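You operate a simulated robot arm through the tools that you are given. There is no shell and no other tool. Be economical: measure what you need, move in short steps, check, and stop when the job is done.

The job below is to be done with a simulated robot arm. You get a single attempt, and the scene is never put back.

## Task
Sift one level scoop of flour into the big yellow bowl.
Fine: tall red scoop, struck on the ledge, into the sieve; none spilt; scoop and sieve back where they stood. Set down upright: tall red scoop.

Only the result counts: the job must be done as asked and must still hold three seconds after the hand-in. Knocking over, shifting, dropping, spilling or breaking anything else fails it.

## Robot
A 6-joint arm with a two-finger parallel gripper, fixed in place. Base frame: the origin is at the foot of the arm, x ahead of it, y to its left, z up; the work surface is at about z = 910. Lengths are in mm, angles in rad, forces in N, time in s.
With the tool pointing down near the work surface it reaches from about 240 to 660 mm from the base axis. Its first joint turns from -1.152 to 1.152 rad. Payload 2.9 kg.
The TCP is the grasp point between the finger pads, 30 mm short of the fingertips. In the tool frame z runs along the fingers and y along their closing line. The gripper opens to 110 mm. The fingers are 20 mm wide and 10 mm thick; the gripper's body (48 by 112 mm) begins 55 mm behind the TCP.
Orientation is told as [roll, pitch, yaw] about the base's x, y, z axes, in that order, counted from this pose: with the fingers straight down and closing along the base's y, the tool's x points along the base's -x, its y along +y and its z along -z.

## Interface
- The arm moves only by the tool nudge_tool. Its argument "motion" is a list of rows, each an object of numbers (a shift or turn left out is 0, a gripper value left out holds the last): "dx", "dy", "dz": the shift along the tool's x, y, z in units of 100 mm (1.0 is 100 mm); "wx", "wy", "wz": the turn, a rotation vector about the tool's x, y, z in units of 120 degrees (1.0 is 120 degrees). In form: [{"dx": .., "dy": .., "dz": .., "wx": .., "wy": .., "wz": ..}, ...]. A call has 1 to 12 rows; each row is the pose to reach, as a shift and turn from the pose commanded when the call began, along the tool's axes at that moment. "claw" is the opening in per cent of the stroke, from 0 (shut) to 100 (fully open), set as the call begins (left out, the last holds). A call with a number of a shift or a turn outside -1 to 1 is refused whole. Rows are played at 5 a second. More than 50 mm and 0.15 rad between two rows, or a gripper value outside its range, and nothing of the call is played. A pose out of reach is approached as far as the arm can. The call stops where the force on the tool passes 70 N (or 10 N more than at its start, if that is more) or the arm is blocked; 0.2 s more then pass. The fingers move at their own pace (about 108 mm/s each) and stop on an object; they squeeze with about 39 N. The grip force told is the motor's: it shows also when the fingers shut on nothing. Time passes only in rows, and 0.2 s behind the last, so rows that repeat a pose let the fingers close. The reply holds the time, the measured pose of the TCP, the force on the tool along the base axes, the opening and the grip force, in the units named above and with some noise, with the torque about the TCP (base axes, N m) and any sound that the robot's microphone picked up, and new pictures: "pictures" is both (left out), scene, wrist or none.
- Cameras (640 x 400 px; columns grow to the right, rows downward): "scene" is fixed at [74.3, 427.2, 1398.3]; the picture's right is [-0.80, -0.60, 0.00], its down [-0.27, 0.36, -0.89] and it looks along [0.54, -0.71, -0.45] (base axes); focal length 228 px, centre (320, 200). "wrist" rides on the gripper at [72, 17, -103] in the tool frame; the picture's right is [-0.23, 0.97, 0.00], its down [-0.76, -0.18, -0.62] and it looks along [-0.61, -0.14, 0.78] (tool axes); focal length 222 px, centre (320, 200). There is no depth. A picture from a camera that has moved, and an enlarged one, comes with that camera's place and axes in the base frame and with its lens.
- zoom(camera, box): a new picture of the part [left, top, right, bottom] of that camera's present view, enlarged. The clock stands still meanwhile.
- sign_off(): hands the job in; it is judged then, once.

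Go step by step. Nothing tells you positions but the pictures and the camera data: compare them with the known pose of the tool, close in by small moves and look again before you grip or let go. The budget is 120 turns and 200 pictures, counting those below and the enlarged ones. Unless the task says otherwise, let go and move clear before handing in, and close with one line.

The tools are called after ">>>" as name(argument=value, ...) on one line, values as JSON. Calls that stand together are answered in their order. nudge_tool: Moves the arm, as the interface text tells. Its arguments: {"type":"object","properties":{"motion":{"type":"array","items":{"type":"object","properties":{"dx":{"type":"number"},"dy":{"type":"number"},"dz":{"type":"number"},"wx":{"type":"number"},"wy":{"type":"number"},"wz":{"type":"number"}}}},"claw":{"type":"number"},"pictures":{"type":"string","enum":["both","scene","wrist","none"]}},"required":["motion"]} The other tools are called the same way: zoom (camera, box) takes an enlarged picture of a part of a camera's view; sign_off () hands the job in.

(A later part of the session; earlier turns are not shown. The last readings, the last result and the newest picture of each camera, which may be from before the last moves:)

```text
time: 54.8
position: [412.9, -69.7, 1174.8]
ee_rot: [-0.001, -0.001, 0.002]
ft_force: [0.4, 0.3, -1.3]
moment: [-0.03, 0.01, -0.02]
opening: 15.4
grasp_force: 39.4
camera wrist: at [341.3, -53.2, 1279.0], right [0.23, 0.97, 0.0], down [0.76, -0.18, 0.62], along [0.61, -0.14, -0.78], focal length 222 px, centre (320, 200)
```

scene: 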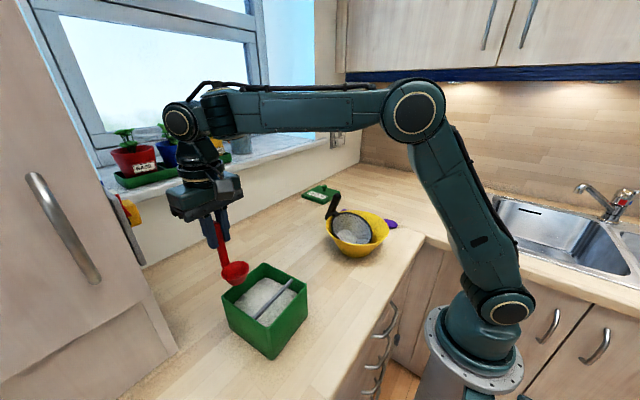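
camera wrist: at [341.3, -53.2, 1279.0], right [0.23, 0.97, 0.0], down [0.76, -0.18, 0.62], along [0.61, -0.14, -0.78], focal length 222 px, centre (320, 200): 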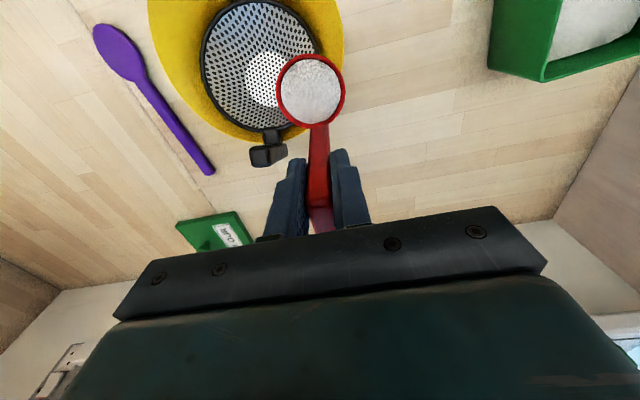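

The sieve centre is near (370,-130). I'll bring the cup above it, still level.

>>> nudge_tool(motion=[{"dx": 0.01, "dy": -0.1}, {"dx": 0.04, "dy": -0.3}, {"dx": 0.06, "dy": -0.5}, {"dx": 0.08, "dy": -0.66}, {"dx": 0.08, "dy": -0.715, "dz": 0.08}, {"dx": 0.08, "dy": -0.715, "dz": 0.2}, {"dx": 0.08, "dy": -0.715, "dz": 0.3}, {"dx": 0.08, "dy": -0.715, "dz": 0.345}], pictures="wrist")

>>> zoom(camera="scene", box=[300, 150, 420, 270])

```text
time: 56.6
position: [405.0, -139.9, 1141.0]
ee_rot: [0.001, 0.0, 0.001]
ft_force: [0.6, -0.3, -1.3]
moment: [-0.01, -0.04, 0.01]
opening: 15.2
grasp_force: 38.8
camera wrist: at [333.6, -122.7, 1245.0], right [0.23, 0.97, 0.0], down [0.76, -0.18, 0.62], along [0.61, -0.14, -0.78], focal length 222 px, centre (320, 200)
```

wrist: 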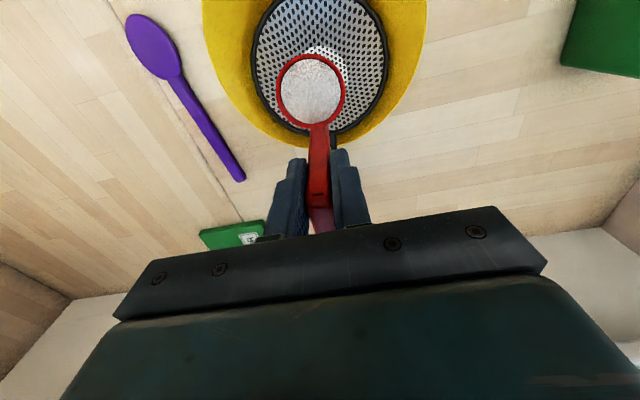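

```text
3.33 times, centred on (360, 210) of scene
camera zoom: at [74.3, 427.2, 1398.3], right [-0.8, -0.6, 0.0], down [-0.27, 0.36, -0.89], along [0.54, -0.71, -0.45], focal length 759 px, centre (187, 167)
```

zoom: 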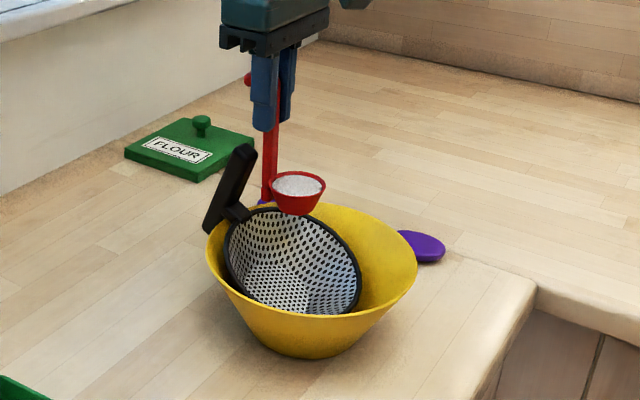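

All good: the cup is level above the sieve. I'll roll slowly about the cup rim, the hand going to +y, with a first part to test reach.

>>> nudge_tool(motion=[{"dx": 0.01, "dy": 0.105, "dz": 0.007, "wx": 0.0669}, {"dx": 0.02, "dy": 0.209, "dz": 0.029, "wx": 0.1337}, {"dx": 0.03, "dy": 0.308, "dz": 0.066, "wx": 0.2006}], pictures="scene")

```text
time: 57.4
position: [403.0, -108.6, 1134.5]
ee_rot: [-0.421, 0.0, 0.002]
ft_force: [-0.5, 0.8, -1.0]
moment: [0.0, -0.03, 0.02]
opening: 15.5
grasp_force: 39.8
```

scene: 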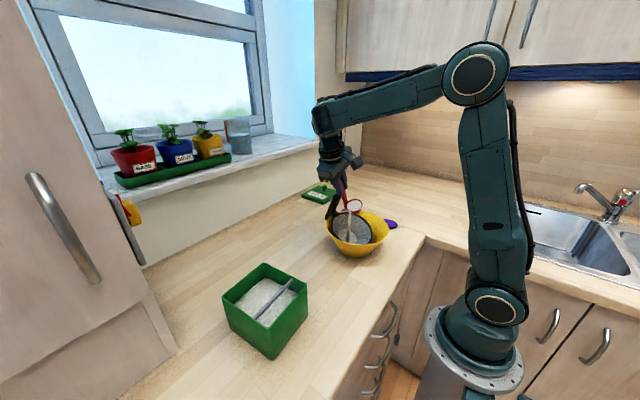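

Flour is already starting to pour; checking where it lands.

>>> zoom(camera="scene", box=[310, 180, 400, 270])

>>> zoom(camera="wrist", box=[200, 0, 440, 180])

```text
4.44 times, centred on (355, 225) of scene
camera zoom: at [74.3, 427.2, 1398.3], right [-0.8, -0.6, 0.0], down [-0.27, 0.36, -0.89], along [0.54, -0.71, -0.45], focal length 1012 px, centre (164, 89)
```

zoom: 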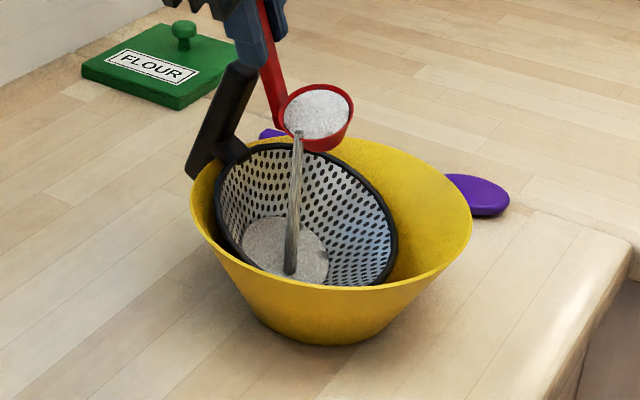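

```text
2.22 times, centred on (320, 90) of wrist
camera zoom: at [331.1, -50.5, 1221.9], right [0.23, 0.89, -0.4], down [0.76, 0.09, 0.64], along [0.61, -0.45, -0.66], focal length 494 px, centre (320, 444)
```

zoom: 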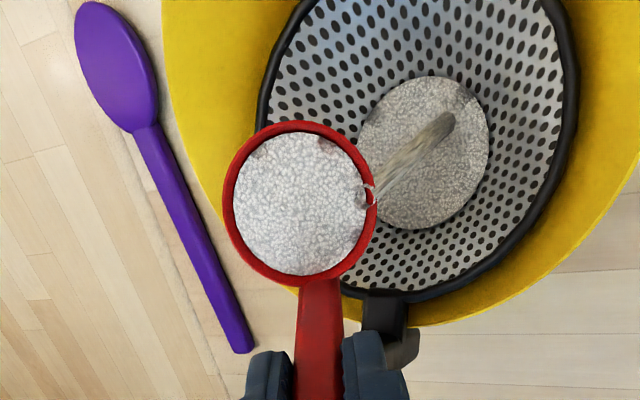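

The flour collects on the sieve bottom and is retained. Continuing the roll slowly.

>>> nudge_tool(motion=[{"dy": 0.0754, "dz": 0.0038, "wx": 0.0478}, {"dy": 0.15, "dz": 0.015, "wx": 0.0955}, {"dy": 0.2231, "dz": 0.0337, "wx": 0.1433}, {"dy": 0.294, "dz": 0.0596, "wx": 0.191}, {"dy": 0.362, "dz": 0.0924, "wx": 0.2388}, {"dy": 0.4263, "dz": 0.1319, "wx": 0.2865}, {"dy": 0.4864, "dz": 0.1776, "wx": 0.3343}], pictures="scene")

>>> zoom(camera="scene", box=[310, 180, 400, 270])

>>> zoom(camera="wrist", box=[200, 0, 440, 180])

```text
time: 59.0
position: [403.5, -73.6, 1094.5]
ee_rot: [-1.119, -0.004, 0.004]
ft_force: [-0.1, -0.4, 0.1]
moment: [0.02, 0.02, -0.02]
opening: 15.3
grasp_force: 38.6
```

scene: 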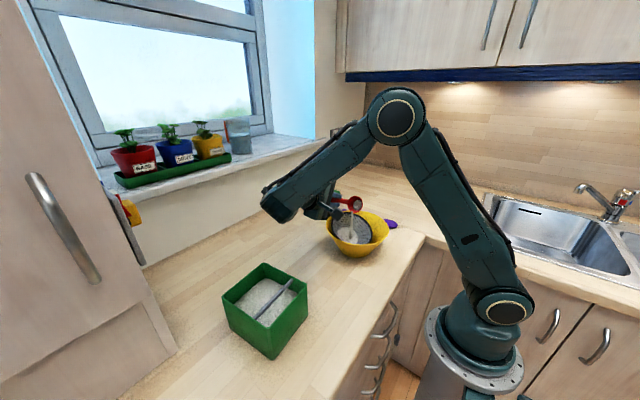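

```text
4.44 times, centred on (355, 225) of scene
camera zoom: at [74.3, 427.2, 1398.3], right [-0.8, -0.6, 0.0], down [-0.27, 0.36, -0.89], along [0.54, -0.71, -0.45], focal length 1012 px, centre (164, 89)
```

zoom: 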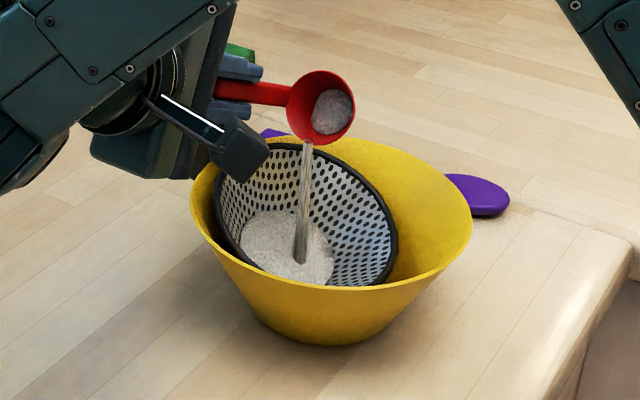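

```text
2.22 times, centred on (320, 90) of wrist
camera zoom: at [330.4, 26.8, 1126.5], right [0.23, 0.43, -0.88], down [0.76, 0.49, 0.43], along [0.61, -0.76, -0.21], focal length 494 px, centre (320, 444)
```

zoom: 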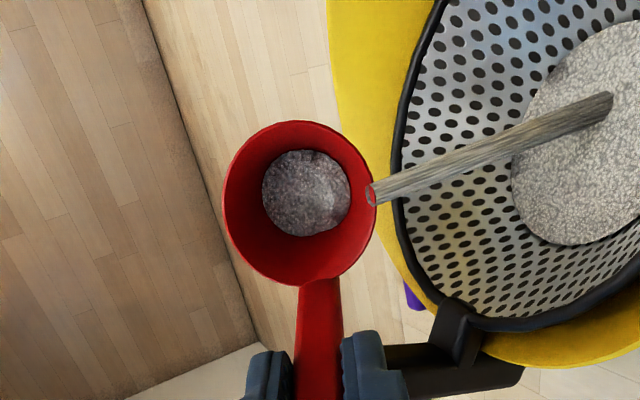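

Nearly empty. A bit more roll, holding at the end.

>>> nudge_tool(motion=[{"dy": 0.0754, "dz": 0.0038, "wx": 0.0478}, {"dy": 0.15, "dz": 0.015, "wx": 0.0955}, {"dy": 0.2231, "dz": 0.0337, "wx": 0.1433}, {"dy": 0.294, "dz": 0.0596, "wx": 0.191}, {"dy": 0.362, "dz": 0.0924, "wx": 0.2388}, {"dy": 0.362, "dz": 0.0924, "wx": 0.2388}, {"dy": 0.362, "dz": 0.0924, "wx": 0.2388}], pictures="scene")

>>> zoom(camera="scene", box=[310, 180, 400, 270])

>>> zoom(camera="wrist", box=[200, 0, 440, 180])

```text
time: 60.3
position: [296.2, -100.1, 1015.0]
ee_rot: [-1.499, -0.131, 0.003]
ft_force: [-0.4, 1.6, 5.0]
moment: [0.16, 0.05, 0.02]
opening: 15.3
grasp_force: 38.7
out of reach, approached as far as the arm can: row 1, 2, 3, 4, 5, 6
stopped in row 6: the arm was blocked; the commanded pose is now the measured one
```

scene: 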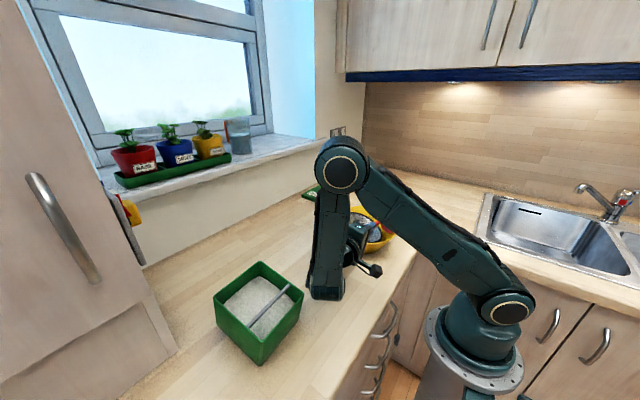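

```text
4.44 times, centred on (355, 225) of scene
camera zoom: at [74.2, 427.3, 1398.3], right [-0.8, -0.6, 0.0], down [-0.27, 0.36, -0.89], along [0.54, -0.71, -0.45], focal length 1012 px, centre (164, 89)
```

zoom: 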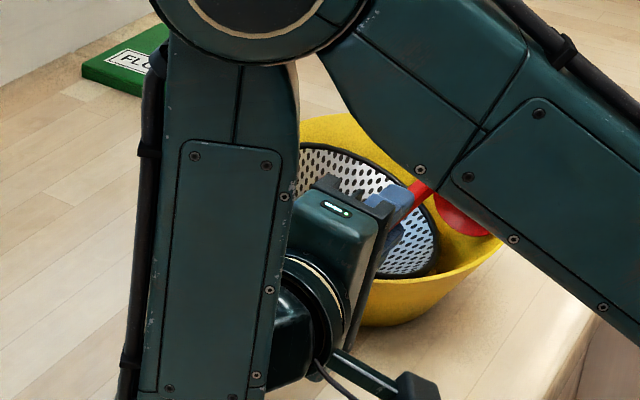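

```text
2.22 times, centred on (320, 90) of wrist
camera zoom: at [226.1, 4.9, 997.7], right [0.35, 0.07, -0.93], down [0.72, 0.61, 0.32], along [0.59, -0.79, 0.16], focal length 494 px, centre (320, 444)
```

zoom: 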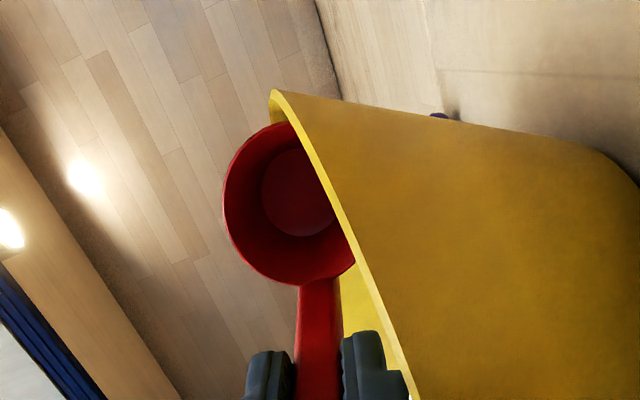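

The arm hit a joint limit, swung low, and touched the bowl and box. I'll first lift gently straight up to get clear, then assess.

>>> nudge_tool(motion=[{"dy": -0.07}, {"dy": -0.15}], pictures="scene")

>>> zoom(camera="wrist", box=[100, 0, 640, 240])

```text
time: 60.9
position: [290.3, -102.4, 1025.0]
ee_rot: [-1.491, -0.129, 0.006]
ft_force: [0.5, -0.6, -1.3]
moment: [0.02, 0.01, -0.01]
opening: 15.4
grasp_force: 39.0
out of reach, approached as far as the arm can: row 2
```

scene: 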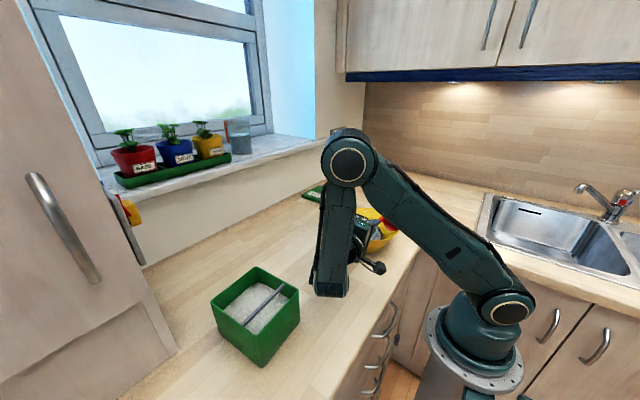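

```text
1.19 times, centred on (370, 120) of wrist
camera zoom: at [219.7, 2.2, 1008.7], right [0.35, 0.08, -0.93], down [0.72, 0.61, 0.32], along [0.6, -0.79, 0.16], focal length 263 px, centre (261, 295)
```

zoom: 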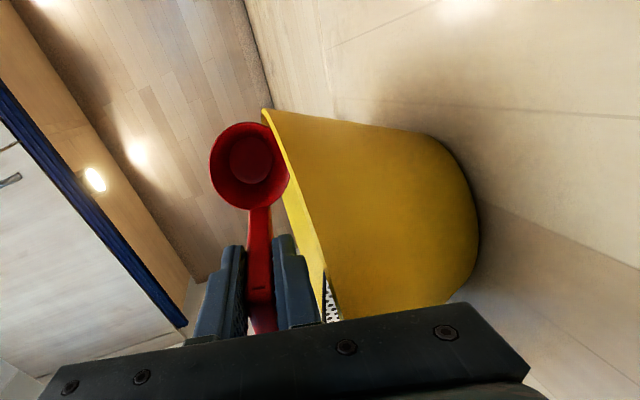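

The scoop has cleared the bowl, and the bowl and sieve still stand. The forearm was nudging the box, though. I'll back out along the path to the last good pose.

>>> nudge_tool(motion=[{"dx": -0.16, "dy": -0.09, "dz": -0.054, "wx": -0.029, "wy": 0.0045, "wz": -0.01}, {"dx": -0.32, "dy": -0.185, "dz": -0.108, "wx": -0.058, "wy": 0.009, "wz": -0.02}, {"dx": -0.48, "dy": -0.278, "dz": -0.163, "wx": -0.088, "wy": 0.0135, "wz": -0.03}, {"dx": -0.64, "dy": -0.37, "dz": -0.217, "wx": -0.117, "wy": 0.018, "wz": -0.04}, {"dx": -0.8, "dy": -0.463, "dz": -0.271, "wx": -0.146, "wy": 0.0225, "wz": -0.05}, {"dx": -0.962, "dy": -0.555, "dz": -0.325, "wx": -0.175, "wy": 0.027, "wz": -0.06}])

```text
time: 62.3
position: [377.8, -72.7, 1094.5]
ee_rot: [-1.126, 0.006, -0.018]
ft_force: [0.0, 0.5, -0.7]
moment: [0.03, 0.0, -0.03]
opening: 15.3
grasp_force: 38.9
camera wrist: at [307.6, 28.1, 1125.6], right [0.23, 0.42, -0.88], down [0.77, 0.47, 0.42], along [0.59, -0.78, -0.21], focal length 222 px, centre (320, 200)
```

scene: 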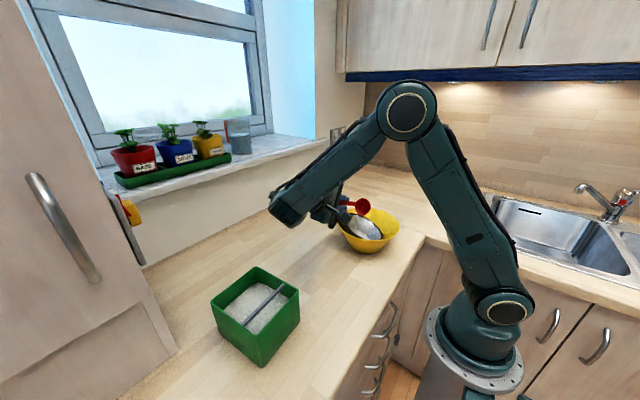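
wrist: 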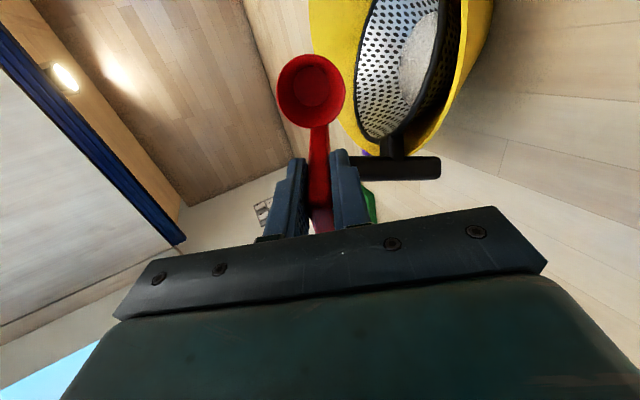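

>>> zoom(camera="scene", box=[310, 180, 430, 280])

>>> zoom(camera="scene", box=[180, 240, 320, 380])

>>> zoom(camera="wrist", box=[260, 0, 520, 200])

```text
4.00 times, centred on (370, 230) of scene
camera zoom: at [74.3, 427.2, 1398.3], right [-0.8, -0.6, 0.0], down [-0.27, 0.36, -0.89], along [0.54, -0.71, -0.45], focal length 911 px, centre (120, 80)
```

zoom: 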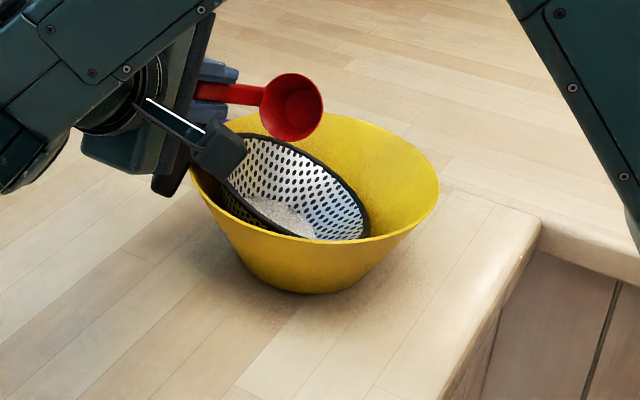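

```text
2.86 times, centred on (250, 310) of scene
camera zoom: at [74.3, 427.2, 1398.3], right [-0.8, -0.6, 0.0], down [-0.27, 0.36, -0.89], along [0.54, -0.71, -0.45], focal length 650 px, centre (520, -114)
```

zoom: 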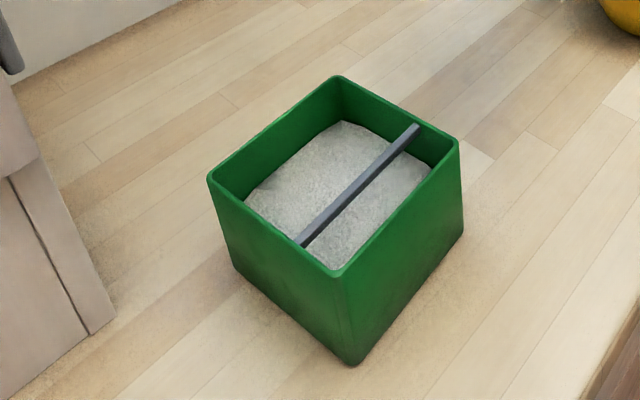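

```text
2.00 times, centred on (390, 100) of wrist
camera zoom: at [307.6, 28.1, 1125.6], right [0.23, 0.42, -0.88], down [0.77, 0.47, 0.42], along [0.59, -0.78, -0.21], focal length 444 px, centre (180, 400)
```

zoom: 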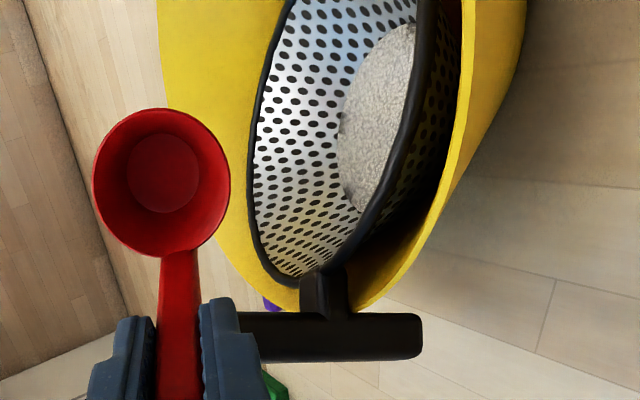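

The scoop is empty, all the flour is held in the sieve, and nothing is spilt. However, the bowl moved about (-9,-45) mm and the box about (+8,+19) mm, and I'll set those right later. For now I'll raise the scoop and unroll it.

>>> nudge_tool(motion=[{"dy": -0.15, "dz": -0.14}, {"dy": -0.3, "dz": -0.29}, {"dy": -0.456, "dz": -0.439}, {"dy": -0.6, "dz": -0.6}], pictures="none")

>>> nudge_tool(motion=[{"wx": -0.067}, {"wx": -0.134}, {"wx": -0.2}, {"wx": -0.268}, {"wx": -0.335}, {"wx": -0.402}, {"wx": -0.469}, {"wx": -0.5377}])

```text
time: 63.3
position: [369.5, -79.3, 1103.4]
ee_rot: [-1.124, 0.003, -0.015]
ft_force: [0.3, 0.2, -0.3]
moment: [0.01, 0.01, 0.02]
opening: 15.3
grasp_force: 38.5
out of reach, approached as far as the arm can: row 1, 2, 3, 4
```

```text
time: 65.1
position: [369.0, -82.6, 1106.3]
ee_rot: [0.001, 0.005, -0.02]
ft_force: [-0.7, -0.8, 0.8]
moment: [-0.05, -0.02, 0.01]
opening: 15.2
grasp_force: 39.1
camera wrist: at [298.8, -65.2, 1210.5], right [0.25, 0.97, 0.0], down [0.76, -0.19, 0.62], along [0.6, -0.15, -0.79], focal length 222 px, centre (320, 200)
```

scene: 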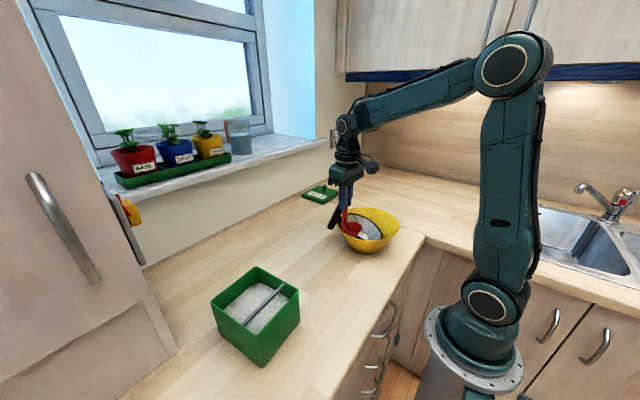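
wrist: 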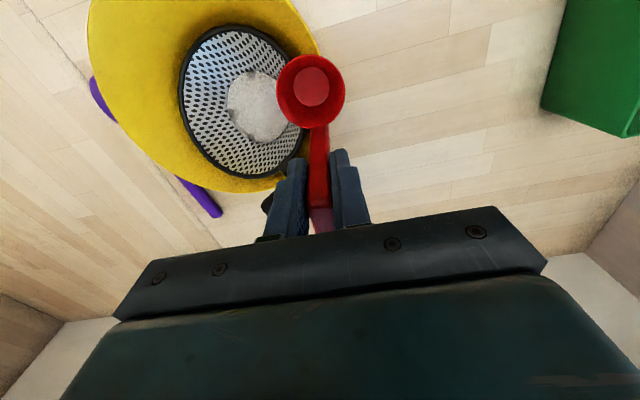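

>>> nudge_tool(motion=[{"dz": -0.3}, {"dz": -0.6}, {"dz": -0.9}], pictures="none")

>>> zoom(camera="scene", box=[310, 180, 430, 280])

>>> zoom(camera="wrist", box=[120, 0, 400, 230])

```text
time: 65.9
position: [371.9, -83.2, 1196.0]
ee_rot: [0.0, 0.005, -0.018]
ft_force: [0.0, 0.7, -1.6]
moment: [-0.01, -0.01, -0.02]
opening: 15.1
grasp_force: 38.8
```

```text
4.00 times, centred on (370, 230) of scene
camera zoom: at [74.3, 427.2, 1398.3], right [-0.8, -0.6, 0.0], down [-0.27, 0.36, -0.89], along [0.54, -0.71, -0.45], focal length 911 px, centre (120, 80)
```

zoom: 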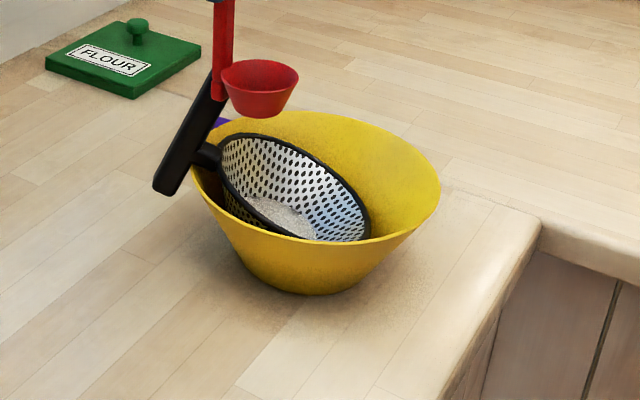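

```text
1.74 times, centred on (260, 115) of wrist
camera zoom: at [300.6, -65.6, 1300.8], right [0.25, 0.97, 0.0], down [0.76, -0.19, 0.62], along [0.6, -0.15, -0.79], focal length 386 px, centre (424, 348)
```

zoom: 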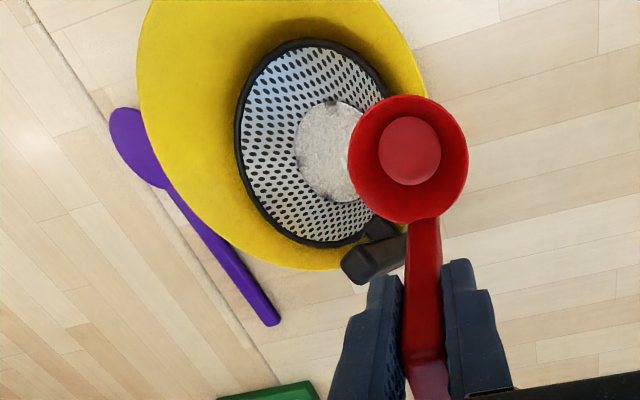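

The scoop is clear and empty. I'm taking it back home.

>>> nudge_tool(motion=[{"dx": -0.2, "dy": 0.42}, {"dx": -0.41, "dy": 0.857}], pictures="none")

>>> nudge_tool(motion=[{"dx": -0.2, "dy": 0.42}, {"dx": -0.41, "dy": 0.857}], pictures="none")

>>> nudge_tool(motion=[{"dx": -0.2, "dy": 0.42}, {"dx": -0.41, "dy": 0.857}], pictures="none")

>>> nudge_tool(motion=[{"dx": -0.2, "dy": 0.42, "wz": 0.025}, {"dx": -0.41, "dy": 0.85, "wz": 0.053}, {"dx": -0.41, "dy": 0.85, "wz": 0.053}], pictures="none")

```text
time: 66.5
position: [414.4, 0.1, 1195.1]
ee_rot: [0.001, 0.007, -0.018]
ft_force: [-0.5, 0.6, -0.7]
moment: [0.02, 0.01, 0.0]
opening: 15.5
grasp_force: 39.3
```

```text
time: 67.1
position: [453.2, 89.5, 1196.4]
ee_rot: [-0.001, 0.005, -0.019]
ft_force: [-0.8, 0.3, -0.3]
moment: [0.01, 0.03, 0.02]
opening: 15.1
grasp_force: 39.2
```

```text
time: 67.7
position: [498.3, 173.3, 1193.0]
ee_rot: [0.0, 0.004, -0.02]
ft_force: [0.6, -0.1, 0.0]
moment: [0.01, -0.01, 0.02]
opening: 15.3
grasp_force: 38.8
```

```text
time: 68.5
position: [535.3, 254.2, 1191.2]
ee_rot: [-0.001, 0.006, -0.13]
ft_force: [-0.6, -0.2, 0.2]
moment: [0.0, -0.03, 0.01]
opening: 15.5
grasp_force: 39.1
out of reach, approached as far as the arm can: row 2, 3
```

>>> nudge_tool(motion=[{"dz": 0.3, "wy": -0.0024}, {"dz": 0.6, "wy": -0.0024}, {"dz": 0.95, "wy": -0.0024}, {"dz": 0.95, "wy": -0.0024}], pictures="none")

>>> nudge_tool(motion=[{}], pictures="none")

>>> nudge_tool(motion=[{}], pictures="wrist")

```text
time: 69.5
position: [533.0, 252.3, 1093.0]
ee_rot: [0.002, -0.001, -0.129]
ft_force: [0.1, 0.6, -0.7]
moment: [-0.02, -0.01, 0.01]
opening: 14.9
grasp_force: 39.7
```

```text
time: 69.9
position: [534.2, 251.8, 1093.6]
ee_rot: [-0.002, 0.001, -0.13]
ft_force: [-0.9, 0.2, -0.3]
moment: [0.02, -0.01, -0.01]
opening: 15.4
grasp_force: 39.1
```

```text
time: 70.3
position: [533.4, 252.2, 1092.9]
ee_rot: [-0.002, 0.001, -0.128]
ft_force: [0.1, 0.3, -0.9]
moment: [-0.01, 0.01, -0.06]
opening: 15.3
grasp_force: 39.4
camera wrist: at [465.1, 278.2, 1197.7], right [0.35, 0.94, 0.0], down [0.73, -0.27, 0.62], along [0.58, -0.22, -0.78], focal length 222 px, centre (320, 200)
```

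wrist: 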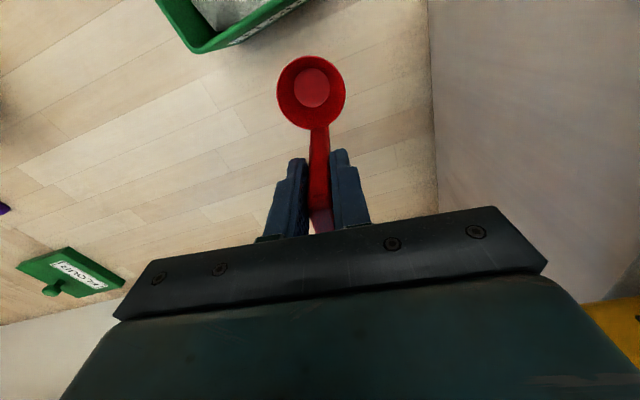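

>>> nudge_tool(motion=[{"dx": -0.078, "dy": 0.06, "dz": 0.2}, {"dx": -0.078, "dy": 0.06, "dz": 0.45}, {"dx": -0.078, "dy": 0.06, "dz": 0.6}, {"dx": -0.078, "dy": 0.06, "dz": 0.69}, {"dx": -0.078, "dy": 0.06, "dz": 0.735}, {"dx": -0.078, "dy": 0.06, "dz": 0.735}], pictures="wrist")

>>> zoom(camera="scene", box=[160, 210, 260, 310])

```text
time: 71.7
position: [543.0, 257.8, 1021.9]
ee_rot: [-0.002, 0.0, -0.13]
ft_force: [0.1, 0.0, -0.1]
moment: [0.02, 0.0, -0.01]
opening: 15.3
grasp_force: 39.3
camera wrist: at [474.1, 284.3, 1126.1], right [0.35, 0.94, 0.0], down [0.73, -0.27, 0.62], along [0.58, -0.22, -0.78], focal length 222 px, centre (320, 200)
```

wrist: 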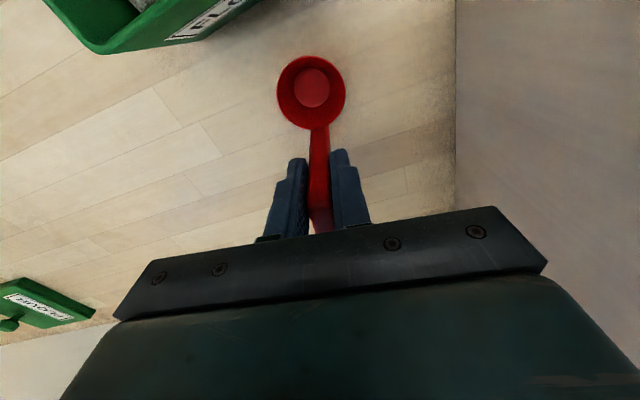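

```text
4.00 times, centred on (210, 260) of scene
camera zoom: at [74.3, 427.2, 1398.3], right [-0.8, -0.6, 0.0], down [-0.27, 0.36, -0.89], along [0.54, -0.71, -0.45], focal length 911 px, centre (760, -40)
```

zoom: 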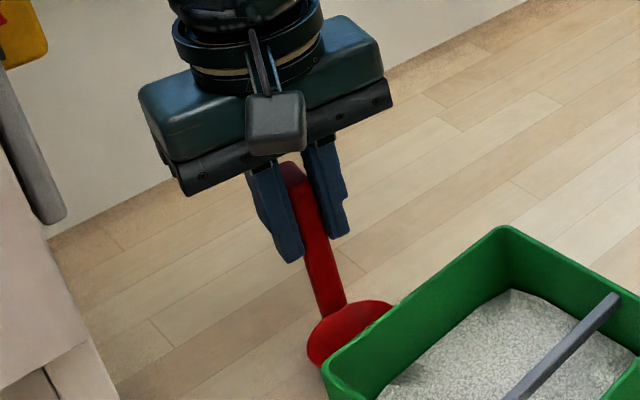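

>>> nudge_tool(motion=[{"dx": 0.01, "dy": -0.016}, {"dx": 0.01, "dy": -0.016, "dz": 0.015}, {"dx": 0.01, "dy": -0.016, "dz": 0.025}, {"dx": 0.01, "dy": -0.016, "dz": 0.025}], pictures="none")

>>> nudge_tool(motion=[{"dz": 0.005}, {"dz": 0.01}, {"dz": 0.01}], pictures="none")

>>> zoom(camera="wrist", box=[240, 30, 400, 240])

```text
time: 72.7
position: [541.4, 256.8, 1020.5]
ee_rot: [-0.003, -0.001, -0.129]
ft_force: [0.2, 0.4, -0.5]
moment: [0.01, 0.04, 0.01]
opening: 15.0
grasp_force: 39.1
```

```text
time: 73.5
position: [542.4, 258.1, 1020.3]
ee_rot: [-0.003, 0.0, -0.128]
ft_force: [0.2, -1.2, -0.1]
moment: [-0.01, -0.04, -0.02]
opening: 15.6
grasp_force: 39.3
```

```text
1.90 times, centred on (320, 135) of wrist
camera zoom: at [472.5, 283.3, 1124.2], right [0.35, 0.94, 0.0], down [0.73, -0.27, 0.62], along [0.58, -0.22, -0.78], focal length 423 px, centre (320, 324)
```

zoom: 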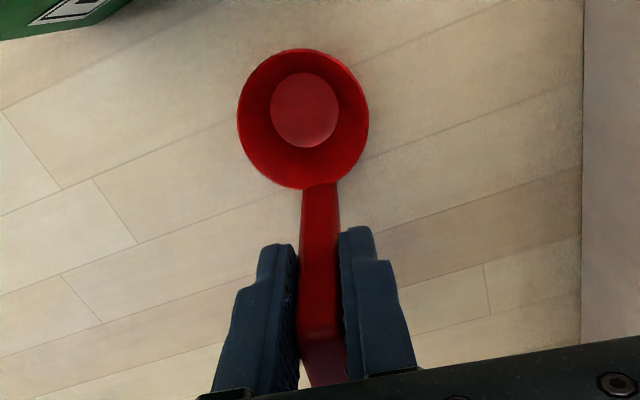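

>>> nudge_tool(motion=[{"dz": 0.005, "dy": -0.007}, {"dz": 0.01, "dy": -0.007}, {"dz": 0.01, "dy": -0.007}], pictures="none")

>>> nudge_tool(motion=[{"dz": 0.005}, {"dz": 0.008}, {"dz": 0.008}], pictures="none")

```text
time: 74.3
position: [541.6, 256.6, 1019.8]
ee_rot: [-0.002, 0.0, -0.129]
ft_force: [-0.2, -0.2, 0.2]
moment: [0.0, -0.02, 0.0]
opening: 15.2
grasp_force: 39.0
```

```text
time: 75.1
position: [542.4, 256.8, 1019.4]
ee_rot: [-0.002, 0.001, -0.13]
ft_force: [-3.1, 0.4, 10.3]
moment: [0.06, 0.41, 0.01]
opening: 15.4
grasp_force: 38.9
```

It's seated on the table. I'll relieve the pressure slightly and release.

>>> nudge_tool(motion=[{"dz": -0.006}, {"dz": -0.006}], pictures="none")

>>> nudge_tool(motion=[{}, {}, {}], claw=45, pictures="wrist")

>>> nudge_tool(motion=[{"dz": -0.3}, {"dz": -0.7}, {"dz": -1.0}], pictures="wrist")

>>> zoom(camera="scene", box=[160, 210, 260, 310])

```text
time: 75.7
position: [541.7, 256.3, 1019.6]
ee_rot: [-0.001, -0.001, -0.128]
ft_force: [0.1, 2.1, 9.8]
moment: [0.23, 0.02, -0.03]
opening: 15.2
grasp_force: 38.9
```

```text
time: 76.5
position: [543.0, 256.1, 1018.5]
ee_rot: [-0.001, 0.0, -0.128]
ft_force: [0.6, 0.0, 1.2]
moment: [0.0, -0.02, -0.02]
opening: 49.8
grasp_force: 0.1
camera wrist: at [472.9, 281.5, 1122.8], right [0.35, 0.94, 0.0], down [0.73, -0.27, 0.62], along [0.58, -0.22, -0.78], focal length 222 px, centre (320, 200)
```

wrist: 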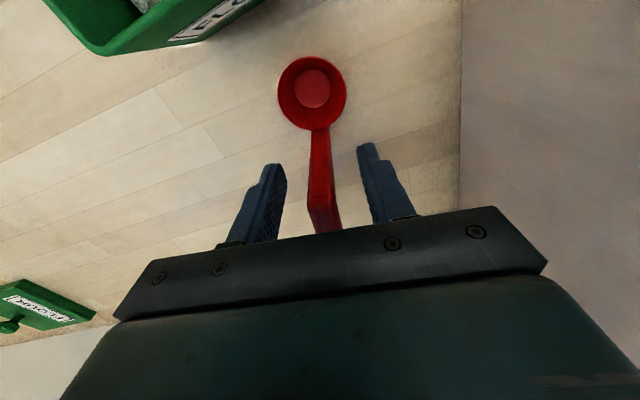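

```text
time: 77.3
position: [543.0, 256.2, 1117.8]
ee_rot: [-0.001, 0.002, -0.13]
ft_force: [0.0, -0.2, -0.1]
moment: [0.02, -0.04, 0.0]
opening: 49.5
grasp_force: 0.1
camera wrist: at [474.1, 282.0, 1222.8], right [0.35, 0.94, 0.0], down [0.73, -0.27, 0.62], along [0.58, -0.22, -0.78], focal length 222 px, centre (320, 200)
```

wrist: 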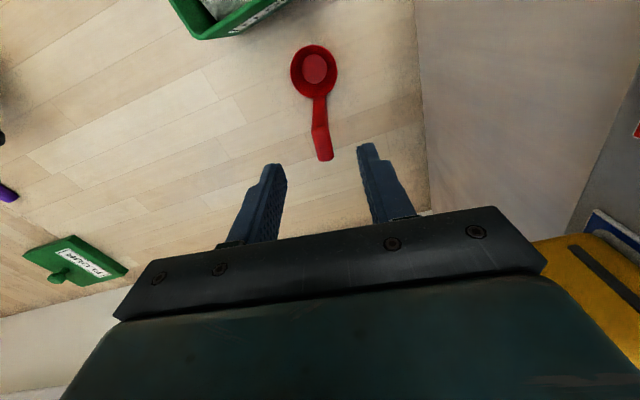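

```text
4.00 times, centred on (210, 260) of scene
camera zoom: at [74.3, 427.2, 1398.3], right [-0.8, -0.6, 0.0], down [-0.27, 0.36, -0.89], along [0.54, -0.71, -0.45], focal length 911 px, centre (760, -40)
```

zoom: 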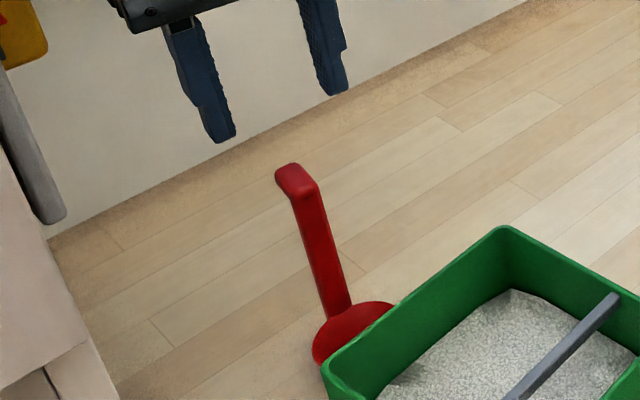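

The scoop stands upright at home. Next I'll restore the box by pinching its -y wall and dragging it back, so I'm moving over that wall.

>>> nudge_tool(motion=[{"dx": 0.33, "dy": -0.25, "wz": -0.03}, {"dx": 0.7, "dy": -0.5, "wz": -0.06}, {"dx": 1.0, "dy": -0.7, "wz": -0.09}], pictures="none")

>>> nudge_tool(motion=[{"dx": 0.25, "dy": -0.25}, {"dx": 0.25, "dy": -0.25, "dz": 0.2}], pictures="wrist")

```text
time: 78.1
position: [432.1, 200.5, 1122.7]
ee_rot: [0.0, -0.001, 0.06]
ft_force: [-0.3, -0.7, 0.6]
moment: [-0.04, -0.01, 0.01]
opening: 49.5
grasp_force: 0.1
```

```text
time: 78.7
position: [409.8, 171.0, 1102.0]
ee_rot: [-0.001, -0.002, 0.059]
ft_force: [-0.2, 0.1, -0.6]
moment: [0.03, 0.02, 0.01]
opening: 49.2
grasp_force: 0.2
camera wrist: at [337.1, 184.5, 1206.5], right [0.17, 0.99, 0.0], down [0.77, -0.13, 0.62], along [0.61, -0.11, -0.78], focal length 222 px, centre (320, 200)
```

wrist: 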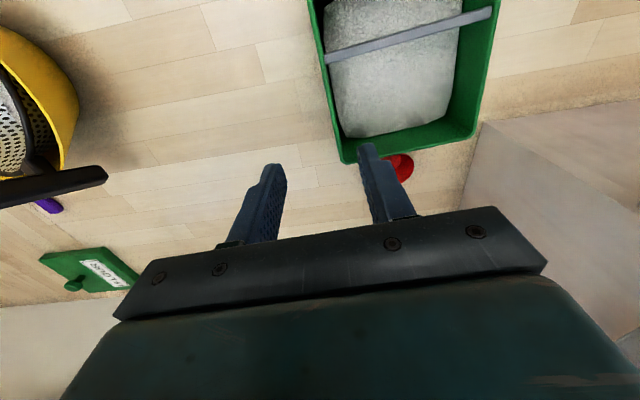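

>>> nudge_tool(motion=[{"dx": 0.04, "dy": 0.173, "dz": 0.25}, {"dx": 0.04, "dy": 0.173, "dz": 0.5}, {"dx": 0.04, "dy": 0.173, "dz": 0.62}], pictures="wrist")

>>> zoom(camera="scene", box=[200, 230, 320, 350])

```text
time: 79.5
position: [403.5, 187.1, 1038.3]
ee_rot: [0.0, -0.001, 0.06]
ft_force: [-0.2, -0.4, -0.9]
moment: [-0.06, -0.01, -0.03]
opening: 49.4
grasp_force: 0.0
camera wrist: at [332.3, 199.5, 1142.4], right [0.17, 0.99, 0.0], down [0.77, -0.13, 0.62], along [0.61, -0.11, -0.78], focal length 222 px, centre (320, 200)
```

wrist: 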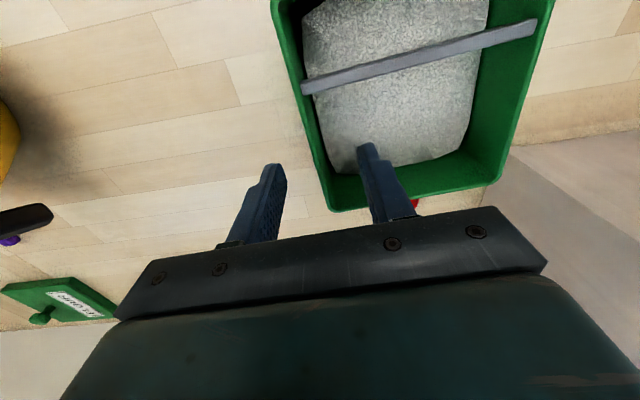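

```text
3.33 times, centred on (260, 290) of scene
camera zoom: at [74.3, 427.2, 1398.3], right [-0.8, -0.6, 0.0], down [-0.27, 0.36, -0.89], along [0.54, -0.71, -0.45], focal length 759 px, centre (520, -100)
```

zoom: 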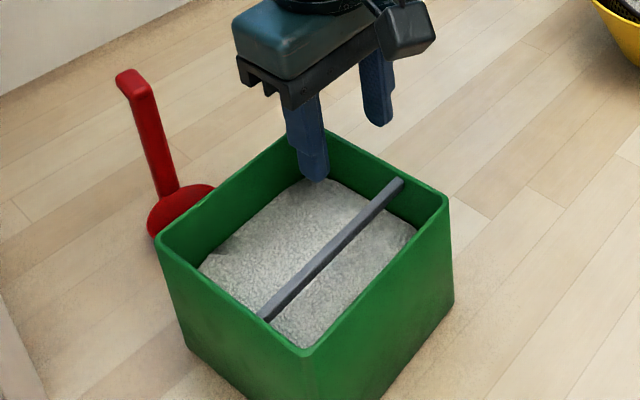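

The fingers straddle the wall. I'll descend 21 mm and pinch.

>>> nudge_tool(motion=[{"dz": 0.1}, {"dz": 0.21}], pictures="none")

>>> nudge_tool(motion=[{}, {}, {}, {}], claw=0, pictures="wrist")

```text
time: 80.1
position: [405.5, 187.8, 1016.2]
ee_rot: [0.0, 0.001, 0.059]
ft_force: [0.6, 0.5, 0.4]
moment: [-0.01, 0.0, -0.01]
opening: 49.5
grasp_force: 0.1
```

```text
time: 81.1
position: [404.6, 187.9, 1016.1]
ee_rot: [0.001, 0.002, 0.061]
ft_force: [-1.5, 0.4, 0.3]
moment: [0.08, -0.08, 0.18]
opening: 3.8
grasp_force: 39.3
camera wrist: at [332.0, 200.3, 1120.1], right [0.17, 0.99, 0.0], down [0.77, -0.13, 0.62], along [0.61, -0.11, -0.78], focal length 222 px, centre (320, 200)
```

wrist: 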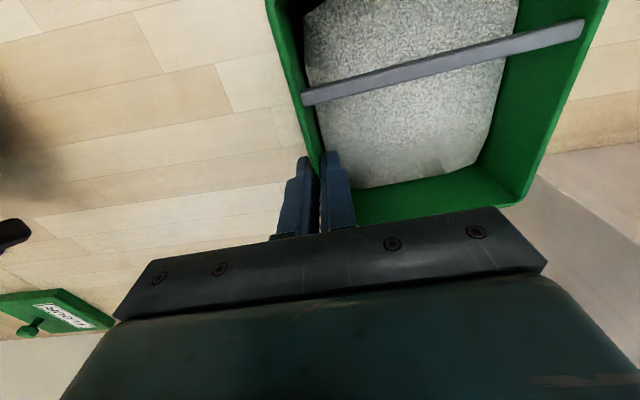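

It's pinched securely. Dragging the box back by about (-7,-21) mm.

>>> nudge_tool(motion=[{"dx": 0.02, "dy": -0.05}, {"dx": 0.043, "dy": -0.1}, {"dx": 0.065, "dy": -0.155}, {"dx": 0.086, "dy": -0.206}, {"dx": 0.086, "dy": -0.206}], pictures="none")

>>> zoom(camera="scene", box=[180, 220, 340, 370])

```text
time: 82.3
position: [397.6, 167.4, 1016.9]
ee_rot: [-0.001, 0.002, 0.06]
ft_force: [0.8, 0.1, -0.1]
moment: [-0.29, -0.08, -0.01]
opening: 3.6
grasp_force: 38.8
```

```text
2.67 times, centred on (260, 295) of scene
camera zoom: at [74.4, 427.2, 1398.3], right [-0.8, -0.6, 0.0], down [-0.27, 0.36, -0.89], along [0.54, -0.71, -0.45], focal length 607 px, centre (480, -53)
```

zoom: 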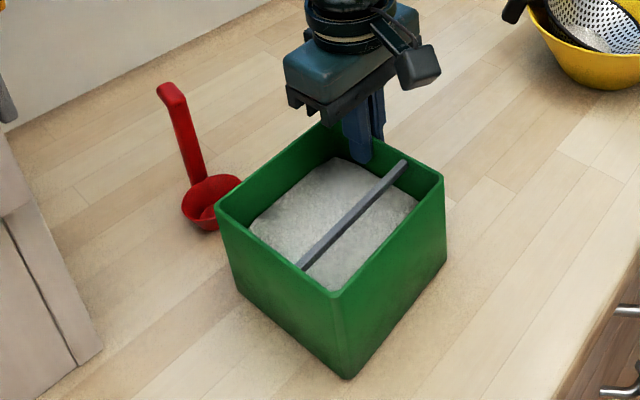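

>>> zoom(camera="scene", box=[190, 240, 320, 370])

```text
3.08 times, centred on (255, 305) of scene
camera zoom: at [74.4, 427.2, 1398.3], right [-0.8, -0.6, 0.0], down [-0.27, 0.36, -0.89], along [0.54, -0.71, -0.45], focal length 701 px, centre (520, -123)
```

zoom: 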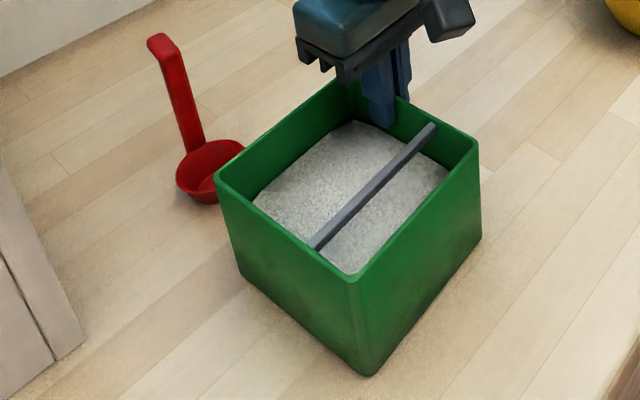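

About 4 mm left. Fine adjustment.

>>> nudge_tool(motion=[{"dx": -0.007, "dy": -0.018}, {"dx": -0.015, "dy": -0.036}, {"dx": -0.015, "dy": -0.036}], pictures="none")

>>> zoom(camera="scene", box=[190, 240, 320, 370])

```text
time: 83.1
position: [399.8, 164.0, 1018.5]
ee_rot: [-0.001, 0.004, 0.059]
ft_force: [-0.5, 0.5, 0.2]
moment: [-0.34, -0.15, -0.03]
opening: 3.6
grasp_force: 39.2
```

```text
3.08 times, centred on (255, 305) of scene
camera zoom: at [74.4, 427.2, 1398.3], right [-0.8, -0.6, 0.0], down [-0.27, 0.36, -0.89], along [0.54, -0.71, -0.45], focal length 701 px, centre (520, -123)
```

zoom: 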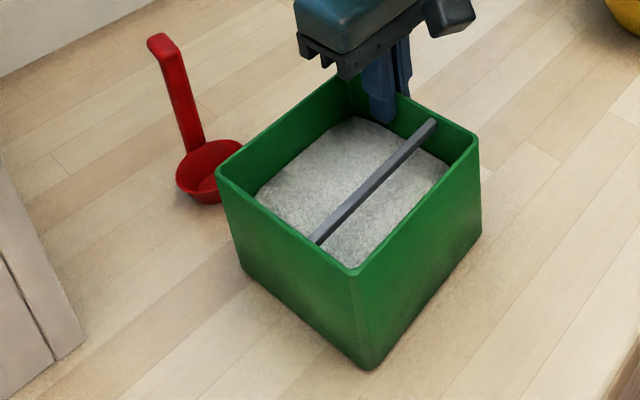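

>>> nudge_tool(motion=[{"dx": 0.008, "dy": -0.006}, {"dx": 0.017, "dy": -0.012}, {"dx": 0.017, "dy": -0.012}], pictures="none")

>>> nudge_tool(motion=[{}, {}, {}], claw=40, pictures="none")

>>> nudge_tool(motion=[{"dz": -0.3}, {"dz": -0.6}, {"dz": -1.0}], pictures="none")

>>> zoom(camera="scene", box=[190, 240, 320, 370])

```text
time: 83.9
position: [397.7, 164.8, 1015.6]
ee_rot: [0.0, 0.001, 0.059]
ft_force: [0.6, -0.2, -0.3]
moment: [-0.34, -0.13, -0.03]
opening: 4.0
grasp_force: 38.6
```

```text
time: 84.7
position: [397.5, 164.6, 1017.1]
ee_rot: [-0.001, 0.0, 0.059]
ft_force: [0.0, -0.2, -0.3]
moment: [-0.03, -0.02, 0.02]
opening: 44.2
grasp_force: 0.1
```

```text
time: 85.5
position: [394.2, 163.1, 1115.6]
ee_rot: [0.0, 0.002, 0.06]
ft_force: [-0.2, -0.2, -0.2]
moment: [-0.02, -0.04, 0.0]
opening: 44.1
grasp_force: 0.0
```

```text
3.08 times, centred on (255, 305) of scene
camera zoom: at [74.3, 427.2, 1398.3], right [-0.8, -0.6, 0.0], down [-0.27, 0.36, -0.89], along [0.54, -0.71, -0.45], focal length 701 px, centre (520, -123)
```

zoom: 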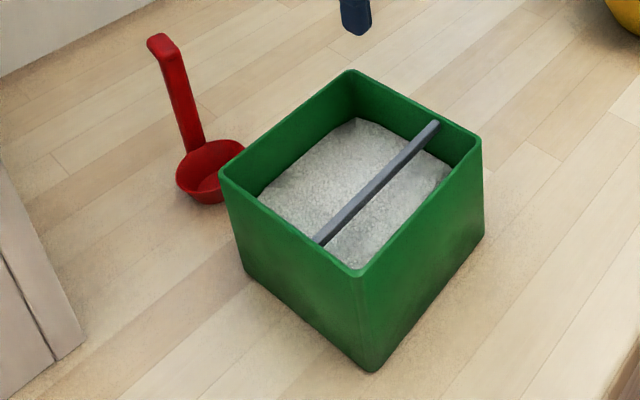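

The box is back within about 2 mm and the scoop is at its spot. Now to the sieve, which hangs turned by about +0.7 rad. I'll go over it with a matching yaw and look.

>>> nudge_tool(motion=[{"dz": -0.4}, {"dx": 0.03, "dy": -0.45, "dz": -0.65}, {"dx": 0.055, "dy": -0.9, "dz": -0.65}], pictures="none")

>>> nudge_tool(motion=[{"dx": 0.03, "dy": -0.45, "wz": -0.05}, {"dx": 0.055, "dy": -0.95, "wz": -0.1}], pictures="none")

>>> nudge_tool(motion=[{"wz": -0.065}, {"wz": -0.13}, {"wz": -0.2}], pictures="wrist")

```text
refused: row 2 steps farther than a row can; nothing moved
```

```text
time: 86.1
position: [397.1, 68.9, 1119.7]
ee_rot: [-0.001, 0.001, 0.272]
ft_force: [-0.5, -0.8, -0.2]
moment: [0.01, 0.0, 0.02]
opening: 44.0
grasp_force: 0.0
```

```text
time: 86.9
position: [397.4, 68.3, 1116.9]
ee_rot: [-0.001, 0.002, 0.688]
ft_force: [-0.1, -0.4, -0.5]
moment: [-0.01, 0.03, 0.01]
opening: 43.8
grasp_force: 0.1
camera wrist: at [331.6, 35.6, 1221.0], right [-0.44, 0.9, 0.0], down [0.7, 0.35, 0.62], along [0.56, 0.28, -0.78], focal length 222 px, centre (320, 200)
```

wrist: 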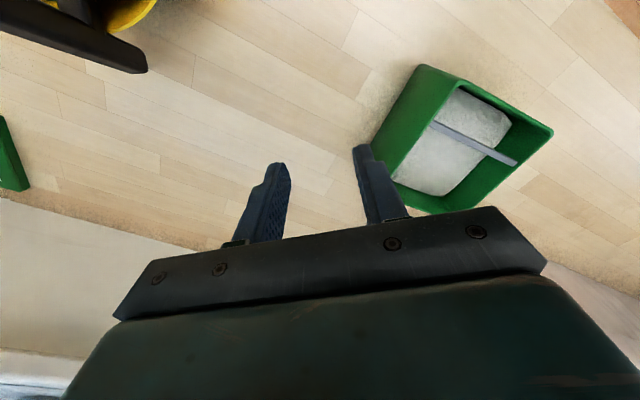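

>>> nudge_tool(motion=[{"dz": -0.45}, {"dz": -0.8}, {"dz": -0.8, "dx": 0.3, "dy": -0.37}, {"dz": -0.8, "dx": 0.6, "dy": -0.74}], pictures="none")

>>> nudge_tool(motion=[{"dx": 0.3, "dy": -0.37}, {"dx": 0.6, "dy": -0.74}], pictures="wrist")

>>> zoom(camera="scene", box=[310, 170, 420, 270])

```text
time: 87.9
position: [398.8, -27.1, 1192.5]
ee_rot: [0.0, 0.002, 0.687]
ft_force: [0.5, 0.1, -0.8]
moment: [0.03, -0.02, -0.02]
opening: 44.1
grasp_force: 0.0
```

```text
time: 88.5
position: [399.1, -122.9, 1193.6]
ee_rot: [0.0, 0.001, 0.689]
ft_force: [-0.1, 0.2, -1.2]
moment: [0.04, -0.01, 0.01]
opening: 44.2
grasp_force: 0.1
camera wrist: at [333.0, -156.2, 1298.7], right [-0.44, 0.9, 0.0], down [0.7, 0.35, 0.62], along [0.56, 0.28, -0.78], focal length 222 px, centre (320, 200)
```

wrist: 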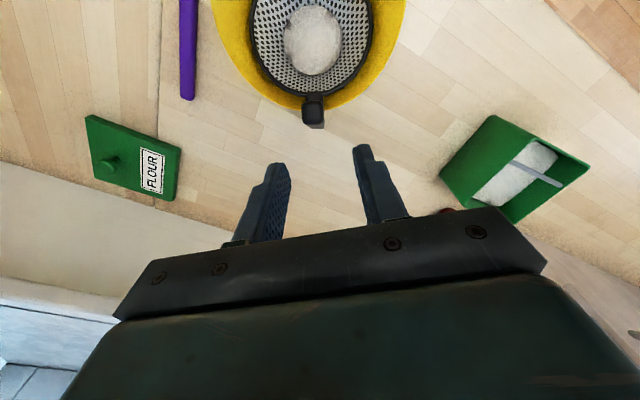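

```text
4.00 times, centred on (365, 220) of scene
camera zoom: at [74.3, 427.2, 1398.3], right [-0.8, -0.6, 0.0], down [-0.27, 0.36, -0.89], along [0.54, -0.71, -0.45], focal length 911 px, centre (140, 120)
```

zoom: 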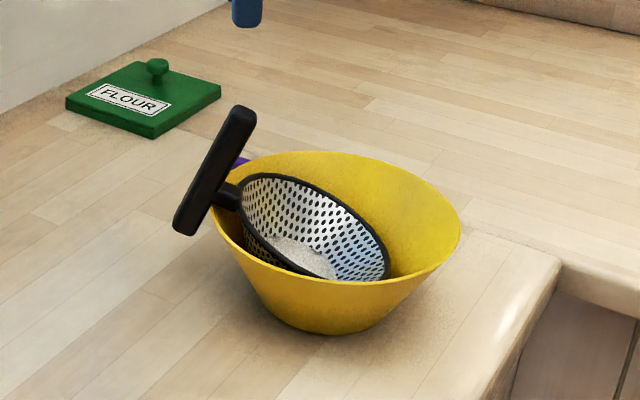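

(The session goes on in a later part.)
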